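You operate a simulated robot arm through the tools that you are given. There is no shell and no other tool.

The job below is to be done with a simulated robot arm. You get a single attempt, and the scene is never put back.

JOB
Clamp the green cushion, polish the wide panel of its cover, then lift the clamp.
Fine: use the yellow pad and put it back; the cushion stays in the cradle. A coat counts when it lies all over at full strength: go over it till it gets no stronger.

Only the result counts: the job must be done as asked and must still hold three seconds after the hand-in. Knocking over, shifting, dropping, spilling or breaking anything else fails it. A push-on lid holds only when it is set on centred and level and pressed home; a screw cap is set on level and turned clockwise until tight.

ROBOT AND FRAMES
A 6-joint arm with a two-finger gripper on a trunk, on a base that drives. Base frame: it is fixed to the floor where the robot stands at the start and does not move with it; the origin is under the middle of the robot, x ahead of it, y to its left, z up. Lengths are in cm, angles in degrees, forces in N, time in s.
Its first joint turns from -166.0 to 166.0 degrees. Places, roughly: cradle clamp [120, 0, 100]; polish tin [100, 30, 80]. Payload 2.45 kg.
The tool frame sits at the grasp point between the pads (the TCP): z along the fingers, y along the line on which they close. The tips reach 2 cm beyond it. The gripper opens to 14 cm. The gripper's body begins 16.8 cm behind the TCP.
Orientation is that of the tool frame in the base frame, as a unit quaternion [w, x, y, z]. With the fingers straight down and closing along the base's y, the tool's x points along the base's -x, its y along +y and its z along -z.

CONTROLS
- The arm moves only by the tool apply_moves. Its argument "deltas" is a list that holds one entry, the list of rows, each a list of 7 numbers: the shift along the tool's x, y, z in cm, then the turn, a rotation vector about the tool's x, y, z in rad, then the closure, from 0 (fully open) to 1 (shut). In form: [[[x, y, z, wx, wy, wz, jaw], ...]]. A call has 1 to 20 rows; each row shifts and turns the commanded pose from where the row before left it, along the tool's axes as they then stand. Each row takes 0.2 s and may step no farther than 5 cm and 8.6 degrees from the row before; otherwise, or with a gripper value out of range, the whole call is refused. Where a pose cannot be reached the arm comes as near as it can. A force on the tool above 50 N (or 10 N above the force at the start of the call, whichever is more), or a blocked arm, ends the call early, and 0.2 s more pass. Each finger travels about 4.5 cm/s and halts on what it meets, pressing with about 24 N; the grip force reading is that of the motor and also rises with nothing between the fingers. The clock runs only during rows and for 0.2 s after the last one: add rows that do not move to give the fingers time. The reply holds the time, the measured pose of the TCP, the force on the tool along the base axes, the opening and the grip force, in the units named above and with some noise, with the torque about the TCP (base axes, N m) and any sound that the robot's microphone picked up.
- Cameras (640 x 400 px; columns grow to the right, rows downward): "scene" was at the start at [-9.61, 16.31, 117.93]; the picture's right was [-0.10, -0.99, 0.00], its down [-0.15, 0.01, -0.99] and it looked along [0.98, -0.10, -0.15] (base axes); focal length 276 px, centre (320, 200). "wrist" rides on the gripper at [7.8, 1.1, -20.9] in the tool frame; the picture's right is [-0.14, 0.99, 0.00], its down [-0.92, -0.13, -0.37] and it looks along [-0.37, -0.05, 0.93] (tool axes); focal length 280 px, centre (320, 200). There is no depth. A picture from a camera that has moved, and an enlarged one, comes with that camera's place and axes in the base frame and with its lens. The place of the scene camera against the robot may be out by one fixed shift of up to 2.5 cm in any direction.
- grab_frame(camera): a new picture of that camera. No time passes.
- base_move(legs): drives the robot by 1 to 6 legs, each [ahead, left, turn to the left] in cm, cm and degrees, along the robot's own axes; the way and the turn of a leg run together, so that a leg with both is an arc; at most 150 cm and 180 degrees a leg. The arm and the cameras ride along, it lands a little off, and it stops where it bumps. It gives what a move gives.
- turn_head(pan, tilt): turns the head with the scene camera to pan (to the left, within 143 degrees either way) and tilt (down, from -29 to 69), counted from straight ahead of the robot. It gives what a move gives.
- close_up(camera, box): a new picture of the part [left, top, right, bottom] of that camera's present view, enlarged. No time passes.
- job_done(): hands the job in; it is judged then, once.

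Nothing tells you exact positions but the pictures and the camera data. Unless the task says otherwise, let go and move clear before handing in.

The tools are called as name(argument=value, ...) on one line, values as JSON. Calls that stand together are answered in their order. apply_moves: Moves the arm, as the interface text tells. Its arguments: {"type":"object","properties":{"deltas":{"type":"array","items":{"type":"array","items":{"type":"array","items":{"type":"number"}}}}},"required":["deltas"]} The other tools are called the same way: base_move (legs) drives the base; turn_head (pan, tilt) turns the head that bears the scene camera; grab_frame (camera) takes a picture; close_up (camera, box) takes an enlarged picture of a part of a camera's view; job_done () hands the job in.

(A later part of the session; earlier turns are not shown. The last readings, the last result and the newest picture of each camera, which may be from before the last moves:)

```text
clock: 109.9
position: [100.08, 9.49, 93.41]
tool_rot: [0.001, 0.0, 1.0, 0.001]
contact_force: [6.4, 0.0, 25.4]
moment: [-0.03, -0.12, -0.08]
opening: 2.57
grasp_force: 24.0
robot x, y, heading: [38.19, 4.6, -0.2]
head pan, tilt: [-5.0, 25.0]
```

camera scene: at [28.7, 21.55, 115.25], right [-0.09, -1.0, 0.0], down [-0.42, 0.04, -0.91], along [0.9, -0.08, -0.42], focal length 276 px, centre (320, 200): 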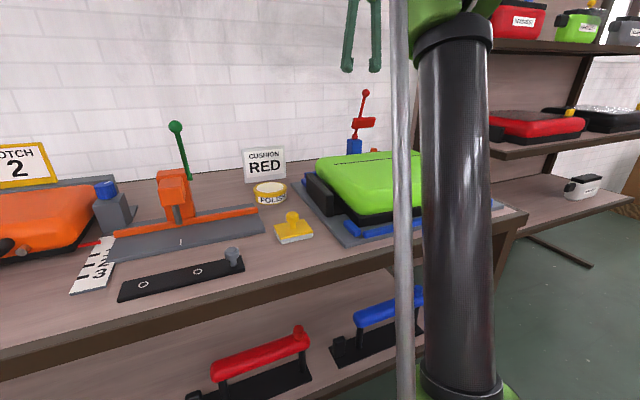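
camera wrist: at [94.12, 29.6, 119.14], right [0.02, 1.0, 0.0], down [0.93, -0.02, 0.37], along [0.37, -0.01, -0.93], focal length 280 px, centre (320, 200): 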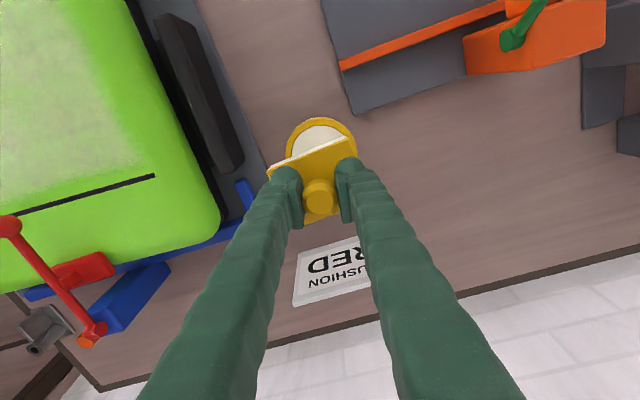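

apply_moves(deltas=[[[-0.39, -1.55, 0, 0, 0, 0, 1], [-0.39, -1.55, 0, 0, 0, 0, 1], [-0.39, -1.55, 0, 0, 0, 0, 1], [-0.39, -1.55, 0, 0, 0, 0, 1]]])

apply_moves(deltas=[[[-0.39, -1.55, 0, 0, 0, 0, 1], [-0.39, -1.55, 0, 0, 0, 0, 1], [-0.39, -1.55, 0, 0, 0, 0, 1], [-0.39, -1.55, 0, 0, 0, 0, 1]]])

```text
clock: 110.9
position: [101.54, 3.37, 93.41]
tool_rot: [0.001, 0.0, 1.0, 0.0]
contact_force: [-4.4, 16.9, 40.4]
moment: [0.28, 0.12, -0.17]
opening: 2.56
grasp_force: 24.2
robot x, y, heading: [38.32, 5.01, -0.3]
head pan, tilt: [-5.0, 25.0]
```

```text
clock: 111.7
position: [102.52, -0.73, 93.46]
tool_rot: [0.0, 0.0, 1.0, 0.001]
contact_force: [-4.9, 1.6, 25.9]
moment: [-0.21, 0.04, -0.05]
opening: 2.56
grasp_force: 24.2
robot x, y, heading: [38.45, 5.06, -0.2]
head pan, tilt: [-5.0, 25.0]
stopped in row 3: the force on the tool passed its limit at 58 N (the readings are from after the stop); the commanded pose is now the measured one
```

apply_moves(deltas=[[[-0.36, -1.55, -0.03, 0, 0, 0, 1], [-0.39, -1.55, 0, 0, 0, 0, 1], [-0.39, -1.55, 0, 0, 0, 0, 1], [-0.39, -1.55, 0, 0, 0, 0, 1]]])

apply_moves(deltas=[[[-0.39, -1.55, 0, 0, 0, 0, 1], [-0.39, -1.55, 0, 0, 0, 0, 1], [-0.39, -1.55, 0, 0, 0, 0, 1], [-0.39, -1.55, 0, 0, 0, 0, 1]]])

grab_frame(camera="wrist")

```text
clock: 112.3
position: [103.16, -3.02, 93.49]
tool_rot: [0.001, -0.002, 1.0, 0.001]
contact_force: [-2.8, 1.8, 24.7]
moment: [-0.29, -0.04, -0.04]
opening: 2.53
grasp_force: 24.5
robot x, y, heading: [38.55, 5.14, -0.2]
head pan, tilt: [-5.0, 25.0]
stopped in row 2: the force on the tool passed its limit at 52 N (the readings are from after the stop); the commanded pose is now the measured one
```

```text
clock: 113.3
position: [104.57, -9.07, 93.35]
tool_rot: [0.001, -0.001, 1.0, 0.002]
contact_force: [-3.8, 15.6, 39.5]
moment: [0.05, 0.13, -0.07]
opening: 2.54
grasp_force: 23.3
robot x, y, heading: [38.47, 5.06, 0.1]
head pan, tilt: [-5.0, 25.0]
```

```text
taken
camera wrist: at [96.86, -8.12, 114.32], right [0.13, 0.99, 0.0], down [0.92, -0.13, 0.37], along [0.37, -0.05, -0.93], focal length 280 px, centre (320, 200)
```

wrist: 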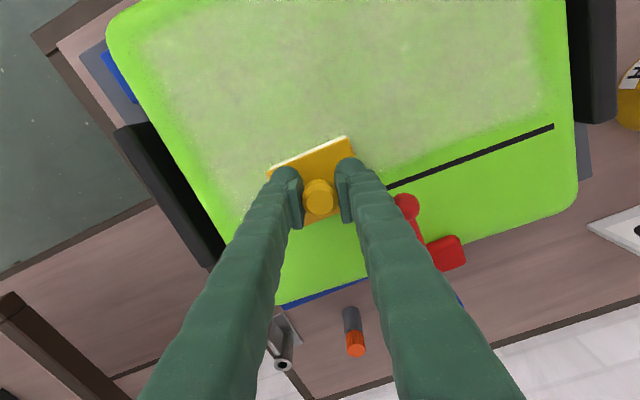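

apply_moves(deltas=[[[-0.39, -1.55, -0.04, 0, 0, 0, 1], [-0.39, -1.55, 0, 0, 0, 0, 1], [-0.39, -1.55, 0, 0, 0, 0, 1], [-0.39, -1.55, 0, 0, 0, 0, 1]]])

apply_moves(deltas=[[[1.5, -0.35, 0, 0, 0, 0, 1], [1.5, -0.35, 0, 0, 0, 0, 1], [0, 0, 0, 0, 0, 0, 1]]])

```text
clock: 114.3
position: [106.54, -15.44, 93.44]
tool_rot: [-0.001, -0.002, 1.0, 0.002]
contact_force: [-2.7, 8.6, 20.3]
moment: [-0.12, 0.05, -0.07]
opening: 2.54
grasp_force: 24.2
robot x, y, heading: [38.44, 4.85, -0.2]
head pan, tilt: [-5.0, 25.0]
```

```text
clock: 115.1
position: [103.34, -16.25, 93.52]
tool_rot: [0.001, -0.002, 1.0, 0.002]
contact_force: [12.4, 0.9, 34.7]
moment: [-0.26, -0.25, -0.02]
opening: 2.56
grasp_force: 24.1
robot x, y, heading: [38.23, 5.07, -0.2]
head pan, tilt: [-5.0, 25.0]
```

apply_moves(deltas=[[[0.39, 1.55, -0.04, 0, 0, 0, 1], [0.39, 1.55, 0, 0, 0, 0, 1], [0.39, 1.55, 0, 0, 0, 0, 1], [0.39, 1.55, 0, 0, 0, 0, 1]]])

apply_moves(deltas=[[[0.39, 1.55, 0, 0, 0, 0, 1], [0.39, 1.55, 0, 0, 0, 0, 1], [0.39, 1.55, 0, 0, 0, 0, 1], [0.39, 1.55, 0, 0, 0, 0, 1]]])

apply_moves(deltas=[[[0.39, 1.55, 0, 0, 0, 0, 1], [0.39, 1.55, 0, 0, 0, 0, 1], [0.39, 1.55, 0, 0, 0, 0, 1], [0.39, 1.55, 0, 0, 0, 0, 1]]])

```text
clock: 116.1
position: [101.55, -10.04, 93.48]
tool_rot: [0.001, -0.001, 1.0, 0.002]
contact_force: [1.2, -13.6, 41.2]
moment: [-0.53, 0.06, 0.0]
opening: 2.54
grasp_force: 24.0
robot x, y, heading: [38.96, 5.09, -0.4]
head pan, tilt: [-5.0, 25.0]
```

```text
clock: 116.9
position: [100.61, -5.87, 93.38]
tool_rot: [0.0, -0.001, 1.0, 0.002]
contact_force: [-5.2, -0.7, 18.7]
moment: [-0.08, 0.08, -0.05]
opening: 2.56
grasp_force: 23.9
robot x, y, heading: [38.22, 4.63, -0.3]
head pan, tilt: [-5.0, 25.0]
stopped in row 3: the force on the tool passed its limit at 54 N (the readings are from after the stop); the commanded pose is now the measured one
```

```text
clock: 117.9
position: [99.06, 0.41, 93.37]
tool_rot: [0.0, -0.002, 1.0, 0.002]
contact_force: [3.0, -12.1, 28.8]
moment: [-0.38, -0.07, 0.02]
opening: 2.57
grasp_force: 24.0
robot x, y, heading: [38.56, 4.83, -0.3]
head pan, tilt: [-5.0, 25.0]
```

apply_moves(deltas=[[[0.39, 1.55, -0.02, 0, 0, 0, 1], [0.39, 1.55, 0, 0, 0, 0, 1], [0.39, 1.55, 0, 0, 0, 0, 1], [0.39, 1.55, -0.01, 0, 0, 0, 1], [0.39, 1.55, -0.01, 0, 0, 0, 1]]])

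grab_frame(camera="wrist")

```text
clock: 119.1
position: [97.25, 7.99, 93.46]
tool_rot: [0.0, -0.001, 1.0, 0.002]
contact_force: [2.0, -8.1, 18.6]
moment: [-0.29, -0.05, 0.05]
opening: 2.56
grasp_force: 24.1
robot x, y, heading: [38.61, 4.64, -0.5]
head pan, tilt: [-5.0, 25.0]
```

```text
taken
camera wrist: at [89.53, 8.94, 114.34], right [0.13, 0.99, 0.0], down [0.92, -0.13, 0.37], along [0.37, -0.05, -0.93], focal length 280 px, centre (320, 200)
```

wrist: 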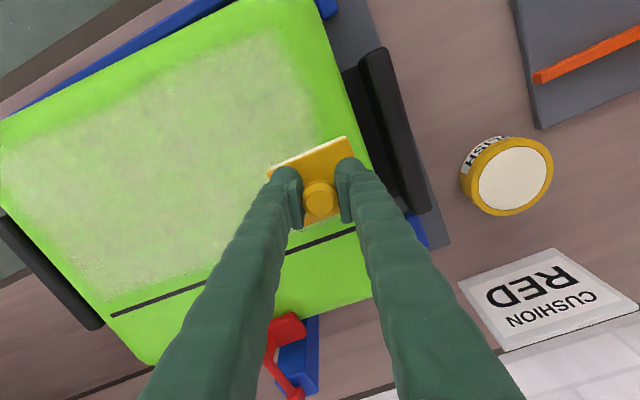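

apply_moves(deltas=[[[0.1, 0.4, 0, 0, 0, 0, 1], [1.55, -0.39, 0, 0, 0, 0, 1], [1.55, -0.39, 0, 0, 0, 0, 1], [-0.39, -1.55, 0, 0, 0, 0, 1], [-0.39, -1.55, 0, 0, 0, 0, 1], [-0.39, -1.55, 0, 0, 0, 0, 1]]])

apply_moves(deltas=[[[-0.39, -1.55, 0, 0, 0, 0, 1], [-0.39, -1.55, 0, 0, 0, 0, 1], [-0.39, -1.55, 0, 0, 0, 0, 1], [-0.39, -1.55, 0, 0, 0, 0, 1]]])

apply_moves(deltas=[[[-0.39, -1.55, 0, 0, 0, 0, 1], [-0.39, -1.55, 0, 0, 0, 0, 1], [-0.39, -1.55, 0, 0, 0, 0, 1], [-0.39, -1.55, 0, 0, 0, 0, 1]]])

```text
clock: 120.5
position: [95.29, 3.01, 93.54]
tool_rot: [0.0, -0.002, 1.0, 0.001]
contact_force: [-1.0, 8.5, 19.9]
moment: [0.08, 0.06, -0.05]
opening: 2.53
grasp_force: 23.8
robot x, y, heading: [38.53, 5.1, -0.2]
head pan, tilt: [-5.0, 25.0]
```

```text
clock: 121.5
position: [96.69, -2.93, 93.44]
tool_rot: [0.001, -0.002, 1.0, 0.001]
contact_force: [-3.6, 15.8, 40.3]
moment: [0.1, 0.15, -0.09]
opening: 2.54
grasp_force: 24.1
robot x, y, heading: [38.38, 4.72, -0.1]
head pan, tilt: [-5.0, 25.0]
```

```text
clock: 122.5
position: [98.25, -9.28, 93.39]
tool_rot: [0.0, -0.002, 1.0, 0.001]
contact_force: [-3.5, 14.2, 35.7]
moment: [0.02, 0.08, -0.12]
opening: 2.55
grasp_force: 23.5
robot x, y, heading: [38.54, 5.17, -0.1]
head pan, tilt: [-5.0, 25.0]
```

apply_moves(deltas=[[[-0.39, -1.55, 0, 0, 0, 0, 1], [-0.39, -1.55, 0, 0, 0, 0, 1], [-0.39, -1.55, 0, 0, 0, 0, 1], [-0.39, -1.55, 0, 0, 0, 0, 1], [-0.39, -1.55, 0, 0, 0, 0, 1]]])

apply_moves(deltas=[[[1.6, -0.4, -0.02, 0, 0, 0, 1], [1.6, -0.4, 0, 0, 0, 0, 1], [0, 0, 0, 0, 0, 0, 1]]])

apply_moves(deltas=[[[0.39, 1.55, 0, 0, 0, 0, 1], [0.39, 1.55, 0, 0, 0, 0, 1], [0.39, 1.55, 0, 0, 0, 0, 1], [0.39, 1.55, 0, 0, 0, 0, 1]]])

```text
clock: 123.7
position: [100.23, -17.11, 93.47]
tool_rot: [0.0, -0.001, 1.0, 0.0]
contact_force: [-1.8, 7.6, 19.1]
moment: [-0.08, 0.0, -0.08]
opening: 2.53
grasp_force: 24.0
robot x, y, heading: [38.68, 4.71, -0.2]
head pan, tilt: [-5.0, 25.0]
```

```text
clock: 124.5
position: [96.99, -17.71, 93.52]
tool_rot: [0.0, 0.0, 1.0, 0.001]
contact_force: [2.9, -0.5, 13.3]
moment: [-0.19, -0.09, -0.05]
opening: 2.55
grasp_force: 23.9
robot x, y, heading: [38.58, 5.07, -0.2]
head pan, tilt: [-5.0, 25.0]
```

```text
clock: 125.5
position: [95.62, -11.66, 93.45]
tool_rot: [0.001, -0.001, 1.0, 0.002]
contact_force: [0.2, -8.5, 24.9]
moment: [-0.37, -0.03, -0.02]
opening: 2.55
grasp_force: 23.9
robot x, y, heading: [38.33, 5.21, -0.1]
head pan, tilt: [-5.0, 25.0]
```

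apply_moves(deltas=[[[0.39, 1.55, 0, 0, 0, 0, 1], [0.39, 1.55, 0, 0, 0, 0, 1], [0.39, 1.55, 0, 0, 0, 0, 1], [0.39, 1.55, 0, 0, 0, 0, 1]]])

apply_moves(deltas=[[[0.39, 1.55, 0, 0, 0, 0, 1], [0.39, 1.55, 0, 0, 0, 0, 1], [0.39, 1.55, 0, 0, 0, 0, 1], [0.39, 1.55, 0, 0, 0, 0, 1]]])

apply_moves(deltas=[[[0.39, 1.55, 0, 0, 0, 0, 1], [0.39, 1.55, 0, 0, 0, 0, 1], [0.39, 1.55, 0, 0, 0, 0, 1], [0.39, 1.55, 0, 0, 0, 0, 1]]])

grab_frame(camera="wrist")

close_up(camera="scene", box=[300, 110, 460, 220])

```text
clock: 126.5
position: [93.94, -5.4, 93.39]
tool_rot: [-0.001, -0.001, 1.0, 0.002]
contact_force: [1.5, -7.1, 16.2]
moment: [-0.23, -0.04, 0.05]
opening: 2.54
grasp_force: 23.9
robot x, y, heading: [38.48, 5.12, -0.1]
head pan, tilt: [-5.0, 25.0]
```

```text
clock: 127.5
position: [92.27, 0.83, 93.5]
tool_rot: [0.0, -0.001, 1.0, 0.002]
contact_force: [1.7, -10.8, 30.0]
moment: [-0.31, -0.01, -0.03]
opening: 2.51
grasp_force: 24.2
robot x, y, heading: [38.27, 4.52, -0.5]
head pan, tilt: [-5.0, 25.0]
```

```text
clock: 128.5
position: [90.78, 6.88, 93.45]
tool_rot: [0.0, -0.002, 1.0, 0.001]
contact_force: [0.5, -7.6, 17.4]
moment: [-0.33, -0.07, -0.01]
opening: 2.53
grasp_force: 23.6
robot x, y, heading: [38.18, 5.15, -0.1]
head pan, tilt: [-5.0, 25.0]
```

```text
taken
camera wrist: at [83.03, 7.87, 114.35], right [0.13, 0.99, 0.0], down [0.92, -0.13, 0.37], along [0.37, -0.05, -0.93], focal length 280 px, centre (320, 200)
```

wrist: 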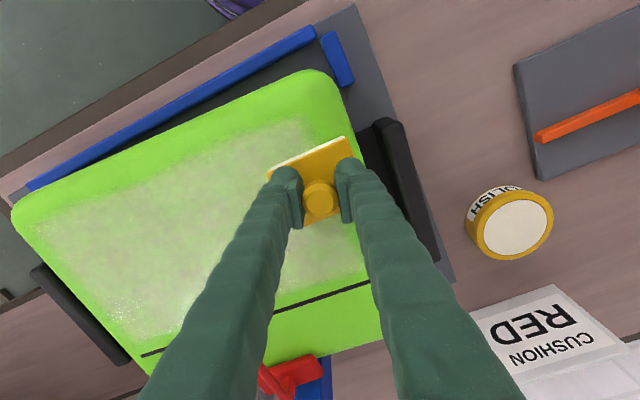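

```text
3.64 times, centred on (380, 165) of scene
camera zoom: at [28.8, 21.39, 115.25], right [-0.09, -1.0, 0.0], down [-0.42, 0.04, -0.91], along [0.9, -0.08, -0.42], focal length 1004 px, centre (102, 327)
```

zoom: 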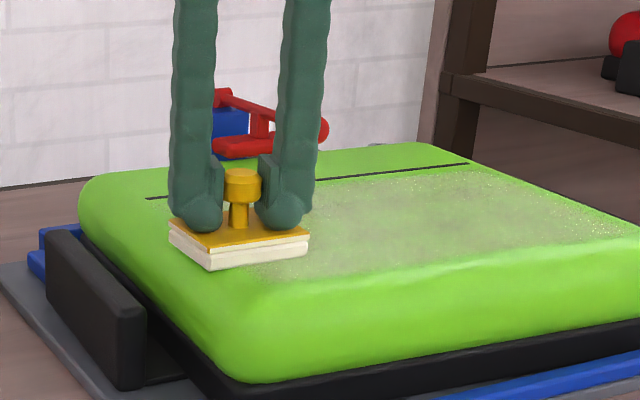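

apply_moves(deltas=[[[1.7, -0.43, 0, 0, 0, 0, 1], [1.7, -0.43, 0, 0, 0, 0, 1], [-0.39, -1.55, 0, 0, 0, 0, 1], [-0.39, -1.55, 0, 0, 0, 0, 1], [-0.39, -1.55, 0, 0, 0, 0, 1]]])

apply_moves(deltas=[[[-0.39, -1.55, 0, 0, 0, 0, 1], [-0.39, -1.55, 0, 0, 0, 0, 1], [-0.39, -1.55, 0, 0, 0, 0, 1], [-0.39, -1.55, 0, 0, 0, 0, 1]]])

apply_moves(deltas=[[[-0.39, -1.55, 0, 0, 0, 0, 1], [-0.39, -1.55, 0, 0, 0, 0, 1], [-0.39, -1.55, 0, 0, 0, 0, 1], [-0.39, -1.55, 0, 0, 0, 0, 1]]])

apply_moves(deltas=[[[-0.39, -1.55, 0, 0, 0, 0, 1], [-0.39, -1.55, 0, 0, 0, 0, 1], [-0.39, -1.55, 0, 0, 0, 0, 1], [-0.39, -1.55, 0, 0, 0, 0, 1]]])

```text
clock: 129.7
position: [88.6, 1.48, 93.46]
tool_rot: [0.0, -0.001, 1.0, 0.002]
contact_force: [-0.6, 4.8, 10.5]
moment: [0.0, 0.07, -0.05]
opening: 2.54
grasp_force: 23.5
robot x, y, heading: [38.9, 4.55, 0.1]
head pan, tilt: [-5.0, 25.0]
```

```text
clock: 130.7
position: [90.14, -4.92, 93.47]
tool_rot: [0.0, -0.002, 1.0, 0.001]
contact_force: [-0.1, -0.7, -0.5]
moment: [0.01, -0.04, 0.03]
opening: 2.54
grasp_force: 23.4
robot x, y, heading: [38.64, 5.1, -0.2]
head pan, tilt: [-5.0, 25.0]
```

```text
clock: 131.7
position: [91.62, -10.74, 93.5]
tool_rot: [-0.001, -0.002, 1.0, 0.002]
contact_force: [-0.5, 9.3, 22.2]
moment: [0.09, 0.04, -0.1]
opening: 2.56
grasp_force: 24.1
robot x, y, heading: [38.54, 4.71, -0.3]
head pan, tilt: [-5.0, 25.0]
```

```text
clock: 132.7
position: [93.2, -17.02, 93.5]
tool_rot: [0.001, -0.002, 1.0, 0.002]
contact_force: [-3.9, 17.1, 43.3]
moment: [0.21, 0.11, -0.14]
opening: 2.54
grasp_force: 23.8
robot x, y, heading: [38.58, 4.75, -0.1]
head pan, tilt: [-5.0, 25.0]
```

apply_moves(deltas=[[[-0.35, -1.4, -0.06, 0, 0, 0, 1], [1.2, -0.3, 0, 0, 0, 0, 1], [0.39, 1.55, 0, 0, 0, 0, 1], [0.39, 1.55, 0, 0, 0, 0, 1], [0.39, 1.55, 0, 0, 0, 0, 1]]])

apply_moves(deltas=[[[0.39, 1.55, 0, 0, 0, 0, 1], [0.39, 1.55, 0, 0, 0, 0, 1], [0.39, 1.55, 0, 0, 0, 0, 1], [0.39, 1.55, 0, 0, 0, 0, 1]]])

apply_moves(deltas=[[[0.39, 1.55, 0, 0, 0, 0, 1], [0.39, 1.55, 0, 0, 0, 0, 1], [0.39, 1.55, 0, 0, 0, 0, 1], [0.39, 1.55, 0, 0, 0, 0, 1]]])

```text
clock: 133.9
position: [91.03, -14.13, 93.57]
tool_rot: [0.0, -0.001, 1.0, 0.002]
contact_force: [-1.2, -7.9, 20.9]
moment: [-0.38, -0.03, -0.01]
opening: 2.58
grasp_force: 24.2
robot x, y, heading: [38.66, 5.24, -0.2]
head pan, tilt: [-5.0, 25.0]
```

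```text
clock: 134.9
position: [89.73, -8.05, 93.42]
tool_rot: [0.0, -0.002, 1.0, 0.002]
contact_force: [1.6, -8.9, 20.3]
moment: [-0.3, -0.05, 0.04]
opening: 2.58
grasp_force: 23.8
robot x, y, heading: [38.78, 4.82, -0.4]
head pan, tilt: [-5.0, 25.0]
```

```text
clock: 135.9
position: [88.3, -1.67, 93.53]
tool_rot: [0.0, -0.001, 1.0, 0.002]
contact_force: [0.5, 0.4, -0.2]
moment: [0.01, 0.01, 0.04]
opening: 2.56
grasp_force: 24.0
robot x, y, heading: [38.56, 4.88, -0.1]
head pan, tilt: [-5.0, 25.0]
```

apply_moves(deltas=[[[-0.39, -1.55, 0.08, 0, 0, 0, 1], [-0.39, -1.55, 0, 0, 0, 0, 1], [-0.39, -1.55, 0, 0, 0, 0, 1], [-0.39, -1.55, 0, 0, 0, 0, 1]]])

apply_moves(deltas=[[[0.39, 1.55, 0, 0, 0, 0, 1], [0.39, 1.55, 0, 0, 0, 0, 1], [0.39, 1.55, 0, 0, 0, 0, 1], [0.39, 1.55, 0, 0, 0, 0, 1]]])

apply_moves(deltas=[[[0.39, 1.55, 0, 0, 0, 0, 1], [0.39, 1.55, 0, 0, 0, 0, 1], [0.39, 1.55, 0, 0, 0, 0, 1], [0.39, 1.55, 0, 0, 0, 0, 1], [0.39, 1.55, 0, 0, 0, 0, 1]]])

grab_frame(camera="wrist")

```text
clock: 136.9
position: [89.65, -8.07, 93.5]
tool_rot: [-0.001, -0.003, 1.0, 0.002]
contact_force: [0.6, 0.2, -1.1]
moment: [0.04, -0.02, -0.02]
opening: 2.54
grasp_force: 24.1
robot x, y, heading: [38.23, 5.4, -0.3]
head pan, tilt: [-5.0, 25.0]
```

```text
clock: 137.9
position: [88.18, -2.07, 93.46]
tool_rot: [0.0, -0.001, 1.0, 0.002]
contact_force: [1.5, -3.9, 10.7]
moment: [-0.16, 0.01, 0.0]
opening: 2.54
grasp_force: 24.2
robot x, y, heading: [38.34, 5.19, -0.1]
head pan, tilt: [-5.0, 25.0]
```

```text
clock: 139.1
position: [85.95, 5.71, 93.38]
tool_rot: [0.0, -0.001, 1.0, 0.002]
contact_force: [1.8, -9.5, 23.5]
moment: [-0.2, -0.01, 0.05]
opening: 2.55
grasp_force: 23.8
robot x, y, heading: [38.45, 5.1, 0.0]
head pan, tilt: [-5.0, 25.0]
```

```text
taken
camera wrist: at [78.37, 6.6, 114.36], right [0.14, 0.99, 0.0], down [0.92, -0.13, 0.37], along [0.37, -0.05, -0.93], focal length 280 px, centre (320, 200)
```

wrist: 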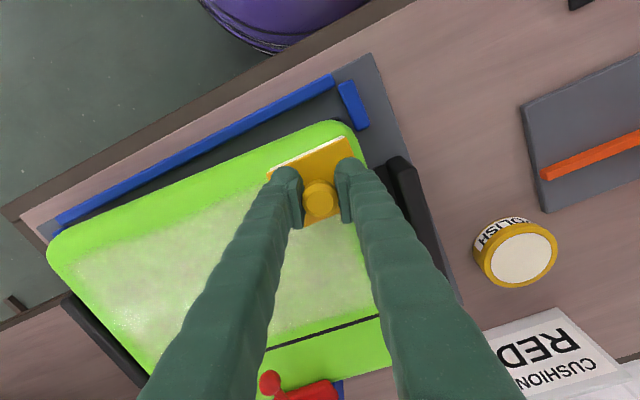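

apply_moves(deltas=[[[0, 0, -2, 0, 0, 0, 1], [0, 0, -3, 0, 0, 0, 1], [-1.8, 4.5, 0, 0, 0, 0, 1], [-1.8, 4.5, 0, 0, 0, 0, 1], [-1.5, 4.5, 0, 0, 0, 0, 1], [0, 0, 0, 0, 0, 0, 1]]])

close_up(camera="scene", box=[320, 140, 440, 200])

grab_frame(camera="wrist")

close_up(camera="wrist", box=[0, 80, 280, 320])

close_up(camera="scene", box=[250, 130, 330, 190])

```text
clock: 140.5
position: [91.07, 19.58, 98.38]
tool_rot: [0.0, -0.002, 1.0, 0.001]
contact_force: [-1.0, 0.7, -1.4]
moment: [-0.01, 0.01, 0.02]
opening: 2.55
grasp_force: 23.6
robot x, y, heading: [38.67, 5.14, -0.2]
head pan, tilt: [-5.0, 25.0]
```

```text
5.33 times, centred on (380, 170) of scene
camera zoom: at [28.84, 21.42, 115.25], right [-0.09, -1.0, 0.0], down [-0.42, 0.04, -0.91], along [0.9, -0.08, -0.42], focal length 1472 px, centre (0, 360)
```

zoom: 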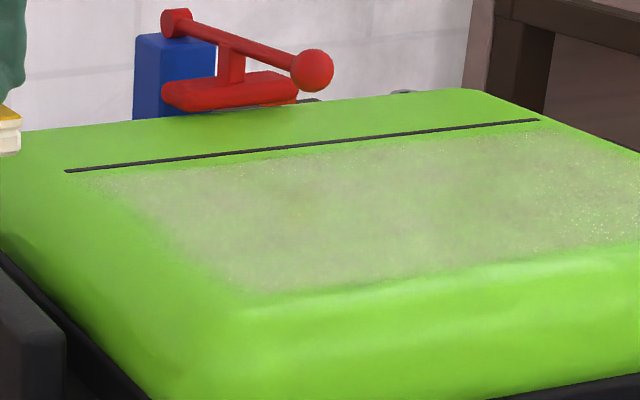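

```text
taken
camera wrist: at [83.37, 20.55, 119.34], right [0.13, 0.99, 0.0], down [0.92, -0.13, 0.37], along [0.37, -0.05, -0.93], focal length 280 px, centre (320, 200)
```

wrist: 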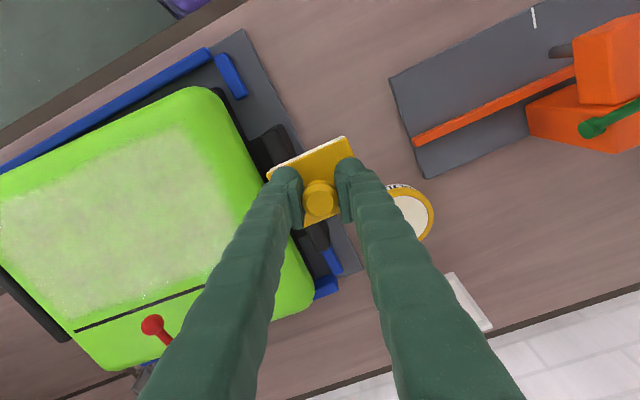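

```text
1.67 times, centred on (140, 200) of wrist
camera zoom: at [83.37, 20.55, 119.34], right [0.13, 0.99, 0.0], down [0.92, -0.13, 0.37], along [0.37, -0.05, -0.93], focal length 467 px, centre (620, 200)
```

zoom: 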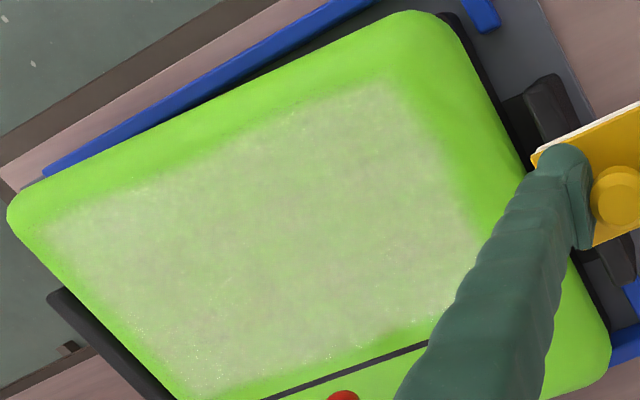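

```text
6.67 times, centred on (290, 160) of scene
camera zoom: at [28.84, 21.42, 115.25], right [-0.09, -1.0, 0.0], down [-0.42, 0.04, -0.91], along [0.9, -0.08, -0.42], focal length 1840 px, centre (520, 467)
```

zoom: 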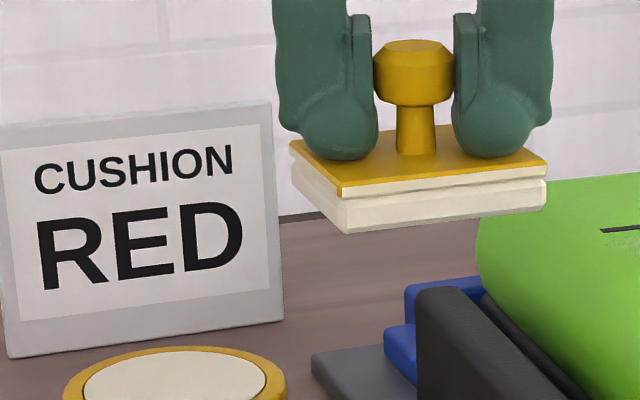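

close_up(camera="scene", box=[330, 145, 390, 195])

close_up(camera="scene", box=[380, 145, 440, 195])

close_up(camera="wrist", box=[0, 120, 130, 320])

close_up(camera="wrist", box=[110, 110, 250, 300])

```text
8.00 times, centred on (360, 170) of scene
camera zoom: at [28.84, 21.42, 115.25], right [-0.09, -1.0, 0.0], down [-0.42, 0.04, -0.91], along [0.9, -0.08, -0.42], focal length 2209 px, centre (0, 440)
```

zoom: 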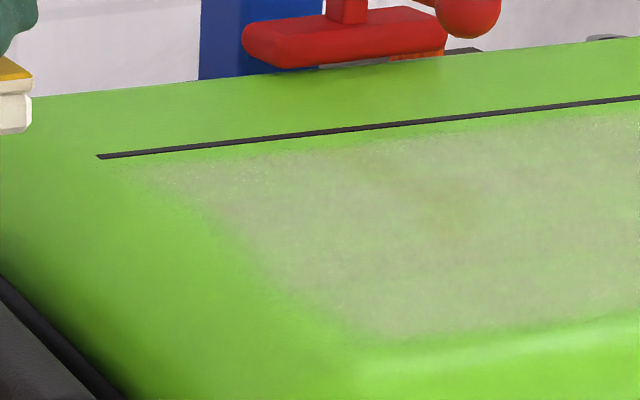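

```text
8.00 times, centred on (410, 170) of scene
camera zoom: at [28.84, 21.42, 115.25], right [-0.09, -1.0, 0.0], down [-0.42, 0.04, -0.91], along [0.9, -0.08, -0.42], focal length 2209 px, centre (-400, 440)
```

zoom: 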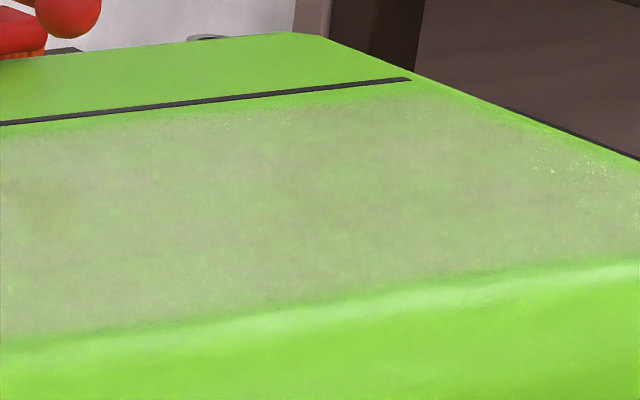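

```text
2.00 times, centred on (65, 220) of wrist
camera zoom: at [83.37, 20.55, 119.34], right [0.13, 0.99, 0.0], down [0.92, -0.13, 0.37], along [0.37, -0.05, -0.93], focal length 561 px, centre (830, 160)
```

zoom: 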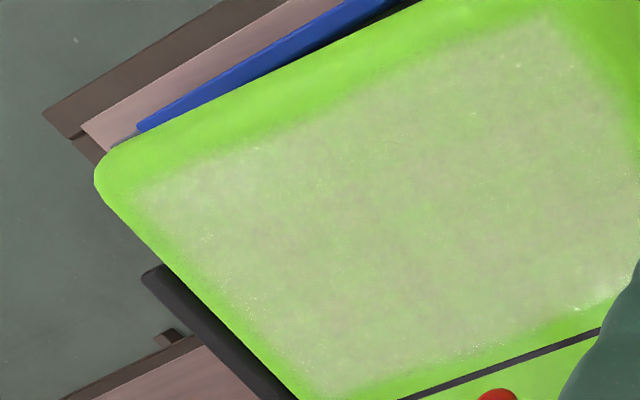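

```text
2.11 times, centred on (180, 205) of wrist
camera zoom: at [83.37, 20.55, 119.34], right [0.13, 0.99, 0.0], down [0.92, -0.13, 0.37], along [0.37, -0.05, -0.93], focal length 590 px, centre (615, 190)
```

zoom: 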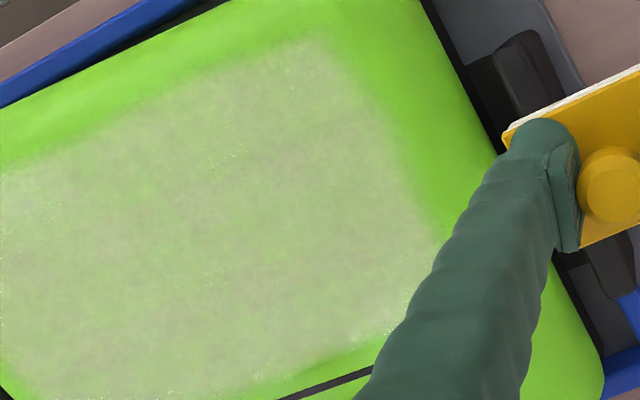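

The coat is clearly denser, and its outline stays within the panel. I'll make another full pass and compare, re-squaring the pad on the way.

apply_moves(deltas=[[[1.7, -4.6, 0, 0, 0, 0, 1], [1.6, -4.6, 0, 0, 0, 0, 1], [1.6, -4.6, 0, 0, 0, 0, 1], [0, 0, 0, 0, 0, 0.1, 1], [0, 0, 2.5, 0, 0, 0, 1], [0, 0, 2.2, 0, 0, 0, 1], [0, 0, 0, 0, 0, 0, 1]]])

apply_moves(deltas=[[[0, 0, 0.15, 0, 0, 0, 1], [0, 0, 0, 0, 0, 0, 1]]])

```text
clock: 142.1
position: [86.22, 5.69, 93.57]
tool_rot: [0.0, 0.049, 0.999, 0.002]
contact_force: [-0.4, -0.1, -0.5]
moment: [0.02, 0.02, -0.01]
opening: 2.54
grasp_force: 23.8
robot x, y, heading: [38.53, 5.15, -0.0]
head pan, tilt: [-5.0, 25.0]
```

```text
clock: 142.7
position: [86.31, 5.61, 93.59]
tool_rot: [0.001, 0.049, 0.999, 0.002]
contact_force: [0.7, -0.3, -0.4]
moment: [0.0, 0.0, -0.03]
opening: 2.52
grasp_force: 23.8
robot x, y, heading: [38.81, 5.16, -0.5]
head pan, tilt: [-5.0, 25.0]
```

apply_moves(deltas=[[[0, 0, 0.1, 0, 0, 0, 1], [0, 0, 0, 0, 0, 0, 1]]])

apply_moves(deltas=[[[0, 0, 0.06, 0, 0, 0, 1], [0, 0, 0, 0, 0, 0, 1]]])

```text
clock: 143.3
position: [86.44, 5.58, 93.53]
tool_rot: [0.0, 0.049, 0.999, 0.002]
contact_force: [0.5, 0.8, 0.8]
moment: [-0.03, 0.03, 0.02]
opening: 2.53
grasp_force: 23.6
robot x, y, heading: [38.76, 4.81, -0.1]
head pan, tilt: [-5.0, 25.0]
```

```text
clock: 143.9
position: [86.21, 5.76, 93.41]
tool_rot: [0.0, 0.049, 0.999, 0.002]
contact_force: [0.3, 0.4, 13.4]
moment: [-0.08, -0.02, -0.02]
opening: 2.54
grasp_force: 23.7
robot x, y, heading: [38.38, 4.88, -0.0]
head pan, tilt: [-5.0, 25.0]
```

apply_moves(deltas=[[[-0.54, -1.5, 0.04, 0, 0, 0, 1], [-0.54, -1.5, 0, 0, 0, 0, 1], [-0.54, -1.5, 0, 0, 0, 0, 1], [-0.54, -1.5, 0, 0, 0, 0, 1], [-0.54, -1.5, 0, 0, 0, 0, 1], [-0.54, -1.5, 0, 0, 0, 0, 1], [-0.54, -1.5, 0, 0, 0, 0, 1], [-0.54, -1.5, 0, 0, 0, 0, 1]]])

apply_moves(deltas=[[[-0.54, -1.5, 0, 0, 0, 0, 1], [-0.54, -1.5, 0, 0, 0, 0, 1], [-0.54, -1.5, 0, 0, 0, 0, 1], [-0.54, -1.5, 0, 0, 0, 0, 1]]])

```text
clock: 145.7
position: [89.43, -6.72, 93.5]
tool_rot: [0.0, 0.048, 0.999, 0.001]
contact_force: [-2.3, 15.9, 38.5]
moment: [0.11, 0.07, -0.08]
opening: 2.5
grasp_force: 24.0
robot x, y, heading: [38.26, 4.81, -0.1]
head pan, tilt: [-5.0, 25.0]
```

```text
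clock: 146.3
position: [90.37, -9.87, 93.31]
tool_rot: [0.001, 0.047, 0.999, 0.002]
contact_force: [-3.3, 1.1, 19.9]
moment: [-0.36, -0.03, 0.03]
opening: 2.55
grasp_force: 24.7
robot x, y, heading: [38.18, 5.21, -0.2]
head pan, tilt: [-5.0, 25.0]
stopped in row 3: the force on the tool passed its limit at 53 N (the readings are from after the stop); the commanded pose is now the measured one
```

apply_moves(deltas=[[[-0.54, -1.5, -0.02, 0, 0, 0, 1], [-0.54, -1.5, 0, 0, 0, 0, 1], [-0.54, -1.5, 0, 0, 0, 0, 1], [-0.54, -1.5, 0, 0, 0, 0, 1], [-0.54, -1.5, 0, 0, 0, 0, 1], [-0.54, -1.5, 0, 0, 0, 0, 1]]])

apply_moves(deltas=[[[-1.5, 0.54, -0.02, 0, 0, 0, 1], [-1.5, 0.54, 0, 0, 0, 0, 1], [0.54, 1.5, 0, 0, 0, 0, 1], [0.54, 1.5, 0, 0, 0, 0, 1], [0.54, 1.5, 0, 0, 0, 0, 1], [0.54, 1.5, 0, 0, 0, 0, 1]]])

```text
clock: 147.5
position: [92.08, -17.12, 93.42]
tool_rot: [0.0, 0.047, 0.999, 0.003]
contact_force: [-1.4, 2.6, 24.5]
moment: [-0.39, -0.03, -0.02]
opening: 2.53
grasp_force: 24.0
robot x, y, heading: [38.42, 4.85, -0.1]
head pan, tilt: [-5.0, 25.0]
stopped in row 5: the force on the tool passed its limit at 55 N (the readings are from after the stop); the commanded pose is now the measured one
```

```text
clock: 148.9
position: [93.8, -10.12, 93.41]
tool_rot: [0.001, 0.048, 0.999, 0.002]
contact_force: [0.1, -5.5, 14.0]
moment: [-0.31, -0.04, 0.03]
opening: 2.54
grasp_force: 23.8
robot x, y, heading: [38.14, 4.59, -0.1]
head pan, tilt: [-5.0, 25.0]
```

apply_moves(deltas=[[[0.54, 1.5, 0.02, 0, 0, 0, 1], [0.54, 1.5, 0, 0, 0, 0, 1], [0.54, 1.5, 0, 0, 0, 0, 1], [0.54, 1.5, 0, 0, 0, 0, 1], [0.54, 1.5, 0, 0, 0, 0, 1], [0.54, 1.5, 0, 0, 0, 0, 1]]])

apply_moves(deltas=[[[0.54, 1.5, 0, 0, 0, 0, 1], [0.54, 1.5, 0, 0, 0, 0, 1], [0.54, 1.5, 0, 0, 0, 0, 1], [0.54, 1.5, 0, 0, 0, 0, 1], [0.54, 1.5, 0, 0, 0, 0, 1]]])

```text
clock: 150.3
position: [91.28, -0.79, 93.44]
tool_rot: [0.0, 0.048, 0.999, 0.002]
contact_force: [1.9, -14.3, 33.9]
moment: [-0.54, -0.08, 0.05]
opening: 2.54
grasp_force: 23.4
robot x, y, heading: [38.43, 4.76, -0.2]
head pan, tilt: [-5.0, 25.0]
```

```text
clock: 151.7
position: [89.29, 6.8, 93.37]
tool_rot: [0.0, 0.048, 0.999, 0.001]
contact_force: [-3.3, -3.6, 17.1]
moment: [-0.2, 0.1, -0.06]
opening: 2.54
grasp_force: 23.6
robot x, y, heading: [38.5, 5.42, -0.3]
head pan, tilt: [-5.0, 25.0]
stopped in row 5: the force on the tool passed its limit at 52 N (the readings are from after the stop); the commanded pose is now the measured one
```

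apply_moves(deltas=[[[-1.5, 0.54, -0.02, 0, 0, 0, 1], [-1.5, 0.54, 0, 0, 0, 0, 1], [-0.54, -1.5, 0, 0, 0, 0, 1], [-0.54, -1.5, 0, 0, 0, 0, 1], [-0.54, -1.5, 0, 0, 0, 0, 1], [-0.54, -1.5, 0, 0, 0, 0, 1], [-0.54, -1.5, 0, 0, 0, 0, 1]]])

apply_moves(deltas=[[[-0.54, -1.5, 0, 0, 0, 0, 1], [-0.54, -1.5, 0, 0, 0, 0, 1], [-0.54, -1.5, 0, 0, 0, 0, 1], [-0.54, -1.5, 0, 0, 0, 0, 1], [-0.54, -1.5, 0, 0, 0, 0, 1]]])

apply_moves(deltas=[[[-0.54, -1.5, 0, 0, 0, 0, 1], [-0.54, -1.5, 0, 0, 0, 0, 1], [-0.54, -1.5, 0, 0, 0, 0, 1], [-0.54, -1.5, 0, 0, 0, 0, 1], [-0.54, -1.5, 0, 0, 0, 0, 1]]])

```text
clock: 153.2
position: [94.33, -0.04, 93.43]
tool_rot: [0.0, 0.048, 0.999, 0.002]
contact_force: [-1.2, 4.4, 11.3]
moment: [-0.09, 0.02, -0.04]
opening: 2.55
grasp_force: 24.1
robot x, y, heading: [38.52, 4.49, 0.0]
head pan, tilt: [-5.0, 25.0]
```

```text
clock: 154.4
position: [96.04, -7.44, 93.41]
tool_rot: [0.0, 0.048, 0.999, 0.002]
contact_force: [-3.4, 1.1, 21.9]
moment: [-0.34, 0.01, -0.01]
opening: 2.53
grasp_force: 24.2
robot x, y, heading: [38.57, 5.07, -0.3]
head pan, tilt: [-5.0, 25.0]
stopped in row 5: the force on the tool passed its limit at 51 N (the readings are from after the stop); the commanded pose is now the measured one
```

```text
clock: 155.4
position: [97.54, -12.65, 93.42]
tool_rot: [-0.001, 0.047, 0.999, 0.002]
contact_force: [-4.1, 1.4, 25.1]
moment: [-0.38, -0.01, -0.06]
opening: 2.53
grasp_force: 23.8
robot x, y, heading: [38.35, 5.04, 0.1]
head pan, tilt: [-5.0, 25.0]
stopped in row 4: the force on the tool passed its limit at 52 N (the readings are from after the stop); the commanded pose is now the measured one
```

apply_moves(deltas=[[[-0.54, -1.5, -0.02, 0, 0, 0, 1], [-0.54, -1.5, 0, 0, 0, 0, 1], [-0.54, -1.5, 0, 0, 0, 0, 1]]])

apply_moves(deltas=[[[-1.5, 0.54, -0.02, 0, 0, 0, 1], [-1.5, 0.54, 0, 0, 0, 0, 1], [0.54, 1.5, 0, 0, 0, 0, 1], [0.54, 1.5, 0, 0, 0, 0, 1], [0.54, 1.5, 0, 0, 0, 0, 1], [0.54, 1.5, 0, 0, 0, 0, 1], [0.54, 1.5, 0, 0, 0, 0, 1]]])

apply_moves(deltas=[[[0.54, 1.5, 0, 0, 0, 0, 1], [0.54, 1.5, 0, 0, 0, 0, 1], [0.54, 1.5, 0, 0, 0, 0, 1], [0.54, 1.5, 0, 0, 0, 0, 1], [0.54, 1.5, 0, 0, 0, 0, 1]]])

apply_moves(deltas=[[[0.54, 1.5, 0, 0, 0, 0, 1], [0.54, 1.5, 0, 0, 0, 0, 1], [0.54, 1.5, 0, 0, 0, 0, 1], [0.54, 1.5, 0, 0, 0, 0, 1], [0.54, 1.5, 0, 0, 0, 0, 1]]])

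```text
clock: 156.2
position: [98.58, -17.28, 93.42]
tool_rot: [0.0, 0.047, 0.999, 0.003]
contact_force: [-0.8, 10.9, 26.7]
moment: [-0.08, 0.03, -0.03]
opening: 2.52
grasp_force: 24.3
robot x, y, heading: [38.61, 5.0, 0.2]
head pan, tilt: [-5.0, 25.0]
```

```text
clock: 157.8
position: [99.92, -8.87, 93.39]
tool_rot: [-0.001, 0.048, 0.999, 0.002]
contact_force: [3.0, -12.7, 37.7]
moment: [-0.62, -0.05, 0.11]
opening: 2.55
grasp_force: 23.9
robot x, y, heading: [38.58, 4.73, -0.4]
head pan, tilt: [-5.0, 25.0]
```

```text
clock: 159.0
position: [97.97, -0.89, 93.35]
tool_rot: [-0.001, 0.047, 0.999, 0.003]
contact_force: [0.7, 0.5, 1.2]
moment: [-0.02, 0.0, -0.02]
opening: 2.51
grasp_force: 24.4
robot x, y, heading: [38.32, 4.96, -0.0]
head pan, tilt: [-5.0, 25.0]
```

```text
clock: 160.2
position: [95.91, 6.55, 93.49]
tool_rot: [-0.001, 0.048, 0.999, 0.003]
contact_force: [0.8, -0.1, -0.6]
moment: [0.03, 0.01, 0.03]
opening: 2.57
grasp_force: 24.2
robot x, y, heading: [38.05, 5.35, -0.0]
head pan, tilt: [-5.0, 25.0]
```

apply_moves(deltas=[[[0.5, 1.4, 0, 0.0058, -0.0023, 0, 1], [0, 0, 0.08, 0, 0, 0, 1], [0, 0, 0, 0, 0, 0, 1]]])

apply_moves(deltas=[[[0, 0, 0.06, 0, 0, 0, 1], [0, 0, 0, 0, 0, 0, 1]]])

```text
clock: 161.0
position: [95.56, 8.11, 93.65]
tool_rot: [0.001, 0.049, 0.999, 0.0]
contact_force: [0.5, -0.5, 0.6]
moment: [0.05, 0.03, -0.06]
opening: 2.54
grasp_force: 23.9
robot x, y, heading: [38.36, 5.38, -0.0]
head pan, tilt: [-5.0, 25.0]
```

```text
clock: 161.6
position: [95.63, 8.04, 93.51]
tool_rot: [0.0, 0.048, 0.999, 0.0]
contact_force: [1.8, -1.7, 11.5]
moment: [-0.01, 0.11, -0.03]
opening: 2.54
grasp_force: 23.9
robot x, y, heading: [38.3, 5.29, -0.0]
head pan, tilt: [-5.0, 25.0]
```

apply_moves(deltas=[[[-0.54, -1.5, 0.05, 0, 0, 0, 1], [-0.54, -1.5, 0, 0, 0, 0, 1], [-0.54, -1.5, 0, 0, 0, 0, 1], [-0.54, -1.5, 0, 0, 0, 0, 1], [-0.54, -1.5, 0, 0, 0, 0, 1]]])

apply_moves(deltas=[[[-0.54, -1.5, 0, 0, 0, 0, 1], [-0.54, -1.5, 0, 0, 0, 0, 1], [-0.54, -1.5, 0, 0, 0, 0, 1], [-0.54, -1.5, 0, 0, 0, 0, 1], [-0.54, -1.5, 0, 0, 0, 0, 1]]])

apply_moves(deltas=[[[-0.54, -1.5, 0, 0, 0, 0, 1], [-0.54, -1.5, 0, 0, 0, 0, 1], [-0.54, -1.5, 0, 0, 0, 0, 1], [-0.54, -1.5, 0, 0, 0, 0, 1], [-0.54, -1.5, 0, 0, 0, 0, 1]]])

grab_frame(camera="wrist")

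```text
clock: 162.4
position: [96.68, 3.9, 93.4]
tool_rot: [0.0, 0.047, 0.999, 0.001]
contact_force: [-4.3, 0.7, 20.3]
moment: [-0.11, 0.05, 0.0]
opening: 2.57
grasp_force: 23.7
robot x, y, heading: [38.84, 5.25, -0.1]
head pan, tilt: [-5.0, 25.0]
stopped in row 3: the force on the tool passed its limit at 54 N (the readings are from after the stop); the commanded pose is now the measured one
```

```text
clock: 163.6
position: [98.62, -3.73, 93.5]
tool_rot: [0.001, 0.047, 0.999, 0.0]
contact_force: [-2.1, 10.4, 24.4]
moment: [0.09, 0.05, -0.07]
opening: 2.57
grasp_force: 23.9
robot x, y, heading: [38.28, 4.61, -0.0]
head pan, tilt: [-5.0, 25.0]
```

```text
clock: 164.8
position: [100.7, -11.41, 93.52]
tool_rot: [0.001, 0.047, 0.999, 0.002]
contact_force: [-4.0, 17.3, 46.1]
moment: [0.28, 0.12, -0.1]
opening: 2.54
grasp_force: 24.1
robot x, y, heading: [38.68, 5.04, 0.1]
head pan, tilt: [-5.0, 25.0]
```

```text
taken
camera wrist: at [93.11, -9.68, 114.31], right [0.23, 0.97, 0.0], down [0.9, -0.21, 0.37], along [0.36, -0.08, -0.93], focal length 280 px, centre (320, 200)
```

wrist: 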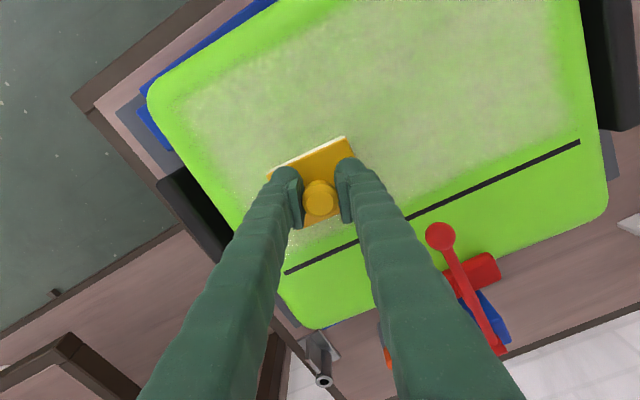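

apply_moves(deltas=[[[-0.54, -1.5, -0.05, 0, 0, 0, 1], [-0.54, -1.5, 0, 0, 0, 0, 1], [-0.54, -1.5, 0, 0, 0, 0, 1]]])

apply_moves(deltas=[[[-1.88, 0.68, 0, 0, 0, 0, 1], [-1.88, 0.68, 0, 0, 0, 0, 1], [0.54, 1.5, 0, 0, 0, 0, 1], [0.54, 1.5, 0, 0, 0, 0, 1], [0.54, 1.5, 0, 0, 0, 0, 1]]])

apply_moves(deltas=[[[0.54, 1.5, 0, 0, 0, 0, 1], [0.54, 1.5, 0, 0, 0, 0, 1], [0.54, 1.5, 0, 0, 0, 0, 1], [0.54, 1.5, 0, 0, 0, 0, 1], [0.54, 1.5, 0, 0, 0, 0, 1]]])

```text
clock: 165.6
position: [101.92, -15.84, 93.56]
tool_rot: [0.0, 0.046, 0.999, 0.0]
contact_force: [-6.1, 5.4, 29.4]
moment: [-0.21, 0.01, 0.01]
opening: 2.53
grasp_force: 24.2
robot x, y, heading: [38.54, 5.11, -0.2]
head pan, tilt: [-5.0, 25.0]
stopped in row 3: the force on the tool passed its limit at 64 N (the readings are from after the stop); the commanded pose is now the measured one
```

```text
clock: 166.3
position: [105.65, -15.1, 93.39]
tool_rot: [0.0, 0.047, 0.999, 0.0]
contact_force: [-4.3, -1.0, 17.4]
moment: [-0.04, -0.04, 0.03]
opening: 2.53
grasp_force: 24.1
robot x, y, heading: [38.91, 4.75, 0.2]
head pan, tilt: [-5.0, 25.0]
stopped in row 3: the force on the tool passed its limit at 52 N (the readings are from after the stop); the commanded pose is now the measured one
```

```text
clock: 167.5
position: [103.6, -7.37, 93.47]
tool_rot: [0.0, 0.048, 0.999, 0.0]
contact_force: [1.5, -9.5, 23.8]
moment: [-0.2, -0.04, 0.06]
opening: 2.52
grasp_force: 24.7
robot x, y, heading: [38.02, 4.98, -0.1]
head pan, tilt: [-5.0, 25.0]
```

apply_moves(deltas=[[[0.54, 1.5, 0, 0, 0, 0, 1], [0.54, 1.5, 0, 0, 0, 0, 1], [0.54, 1.5, 0, 0, 0, 0, 1], [0.54, 1.5, 0, 0, 0, 0, 1], [0.54, 1.5, 0, 0, 0, 0, 1]]])

apply_moves(deltas=[[[0.54, 1.5, 0, 0, 0, 0, 1], [0.54, 1.5, 0, 0, 0, 0, 1], [0.54, 1.5, 0, 0, 0, 0, 1], [0.54, 1.5, 0, 0, 0, 0, 1], [0.54, 1.5, 0, 0, 0, 0, 1]]])

```text
clock: 168.7
position: [101.91, 0.41, 93.43]
tool_rot: [0.0, 0.047, 0.999, 0.0]
contact_force: [2.4, -12.4, 31.1]
moment: [-0.23, -0.04, 0.08]
opening: 2.52
grasp_force: 23.9
robot x, y, heading: [38.51, 4.57, -0.1]
head pan, tilt: [-5.0, 25.0]
```

```text
clock: 169.5
position: [100.82, 4.49, 93.43]
tool_rot: [0.0, 0.048, 0.999, 0.0]
contact_force: [-6.1, -0.2, 18.2]
moment: [0.17, 0.16, 0.02]
opening: 2.53
grasp_force: 23.9
robot x, y, heading: [38.57, 4.82, -0.0]
head pan, tilt: [-5.0, 25.0]
stopped in row 3: the force on the tool passed its limit at 51 N (the readings are from after the stop); the commanded pose is now the measured one
```

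apply_moves(deltas=[[[0.54, 1.5, -0.03, 0, 0, 0, 1], [0.54, 1.5, 0, 0, 0, 0, 1], [0.54, 1.5, 0, 0, 0, 0, 1], [0, 0, 0, 0, 0, 0, 1]]])

apply_moves(deltas=[[[0, 0, -2, 0, 0, 0, 1], [0, 0, -3, 0, 0, 0, 1], [2.3, 3.5, 0, 0, 0, 0, 1], [2.3, 3.5, 0, 0, 0, 0, 1], [2.3, 3.5, 0, 0, 0, 0, 1], [0, 0, 0, 0, 0, 0, 1]]])

close_up(camera="scene", box=[320, 140, 440, 200])

grab_frame(camera="wrist")

close_up(camera="scene", box=[330, 145, 390, 195])

close_up(camera="scene", box=[380, 145, 440, 195])

close_up(camera="scene", box=[250, 130, 330, 190])

```text
clock: 170.5
position: [99.64, 9.26, 93.46]
tool_rot: [0.001, 0.048, 0.999, 0.0]
contact_force: [1.7, -10.2, 28.2]
moment: [-0.14, -0.06, -0.01]
opening: 2.55
grasp_force: 24.4
robot x, y, heading: [38.5, 4.93, -0.1]
head pan, tilt: [-5.0, 25.0]
```

```text
clock: 171.9
position: [93.7, 20.54, 98.34]
tool_rot: [0.0, 0.048, 0.999, 0.0]
contact_force: [-0.1, 0.1, -0.5]
moment: [0.01, -0.01, -0.01]
opening: 2.52
grasp_force: 24.0
robot x, y, heading: [38.64, 5.08, 0.2]
head pan, tilt: [-5.0, 25.0]
```

```text
5.33 times, centred on (380, 170) of scene
camera zoom: at [28.8, 21.46, 115.25], right [-0.09, -1.0, 0.0], down [-0.42, 0.04, -0.91], along [0.9, -0.08, -0.42], focal length 1472 px, centre (0, 360)
```

zoom: 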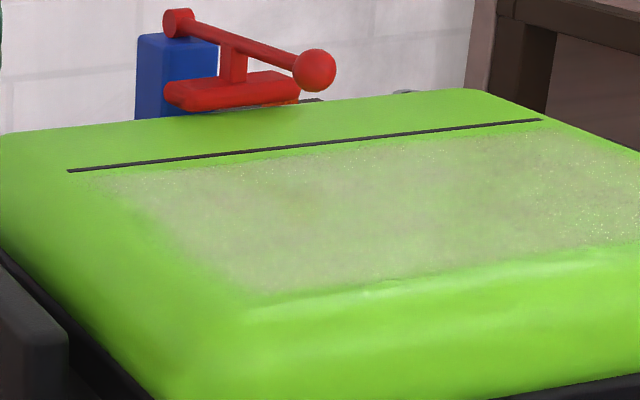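

```text
taken
camera wrist: at [86.26, 22.22, 119.27], right [0.23, 0.97, 0.0], down [0.9, -0.21, 0.37], along [0.36, -0.09, -0.93], focal length 280 px, centre (320, 200)
```

wrist: 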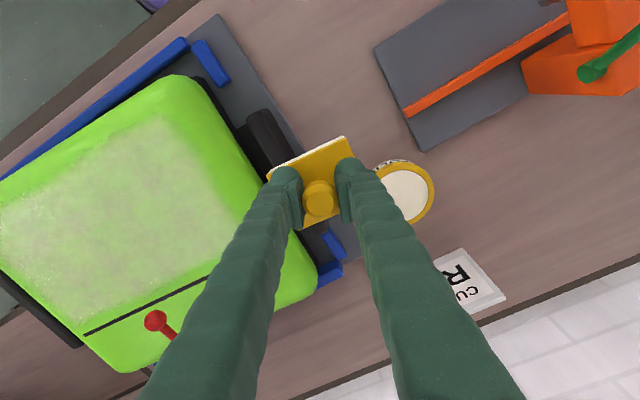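

```text
8.00 times, centred on (360, 170) of scene
camera zoom: at [28.8, 21.46, 115.25], right [-0.09, -1.0, 0.0], down [-0.42, 0.04, -0.91], along [0.9, -0.08, -0.42], focal length 2209 px, centre (0, 440)
```

zoom: 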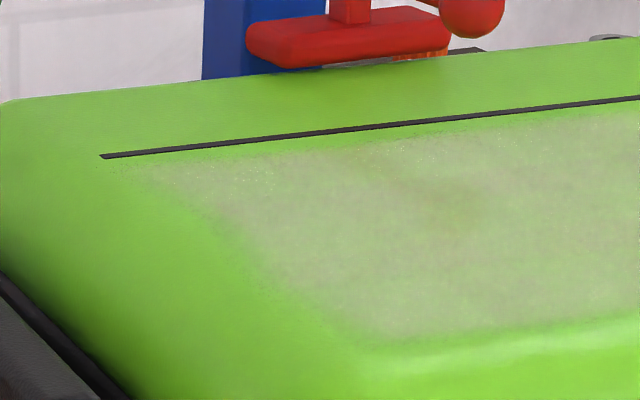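

```text
8.00 times, centred on (410, 170) of scene
camera zoom: at [28.8, 21.46, 115.25], right [-0.09, -1.0, 0.0], down [-0.42, 0.04, -0.91], along [0.9, -0.08, -0.42], focal length 2209 px, centre (-400, 440)
```

zoom: 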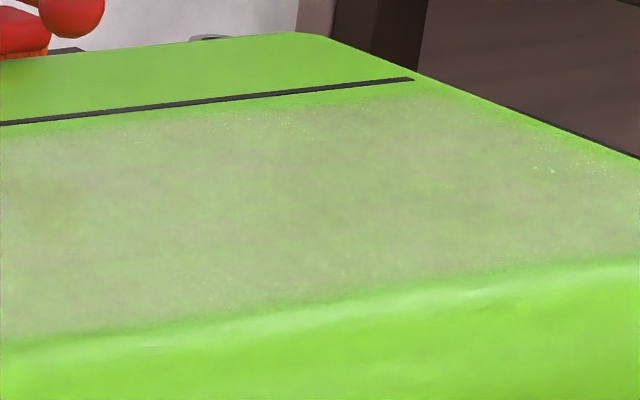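

```text
6.67 times, centred on (290, 160) of scene
camera zoom: at [28.8, 21.46, 115.25], right [-0.09, -1.0, 0.0], down [-0.42, 0.04, -0.91], along [0.9, -0.08, -0.42], focal length 1840 px, centre (520, 467)
```

zoom: 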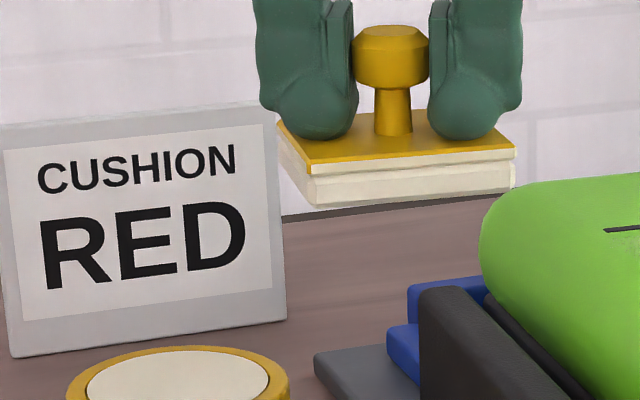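

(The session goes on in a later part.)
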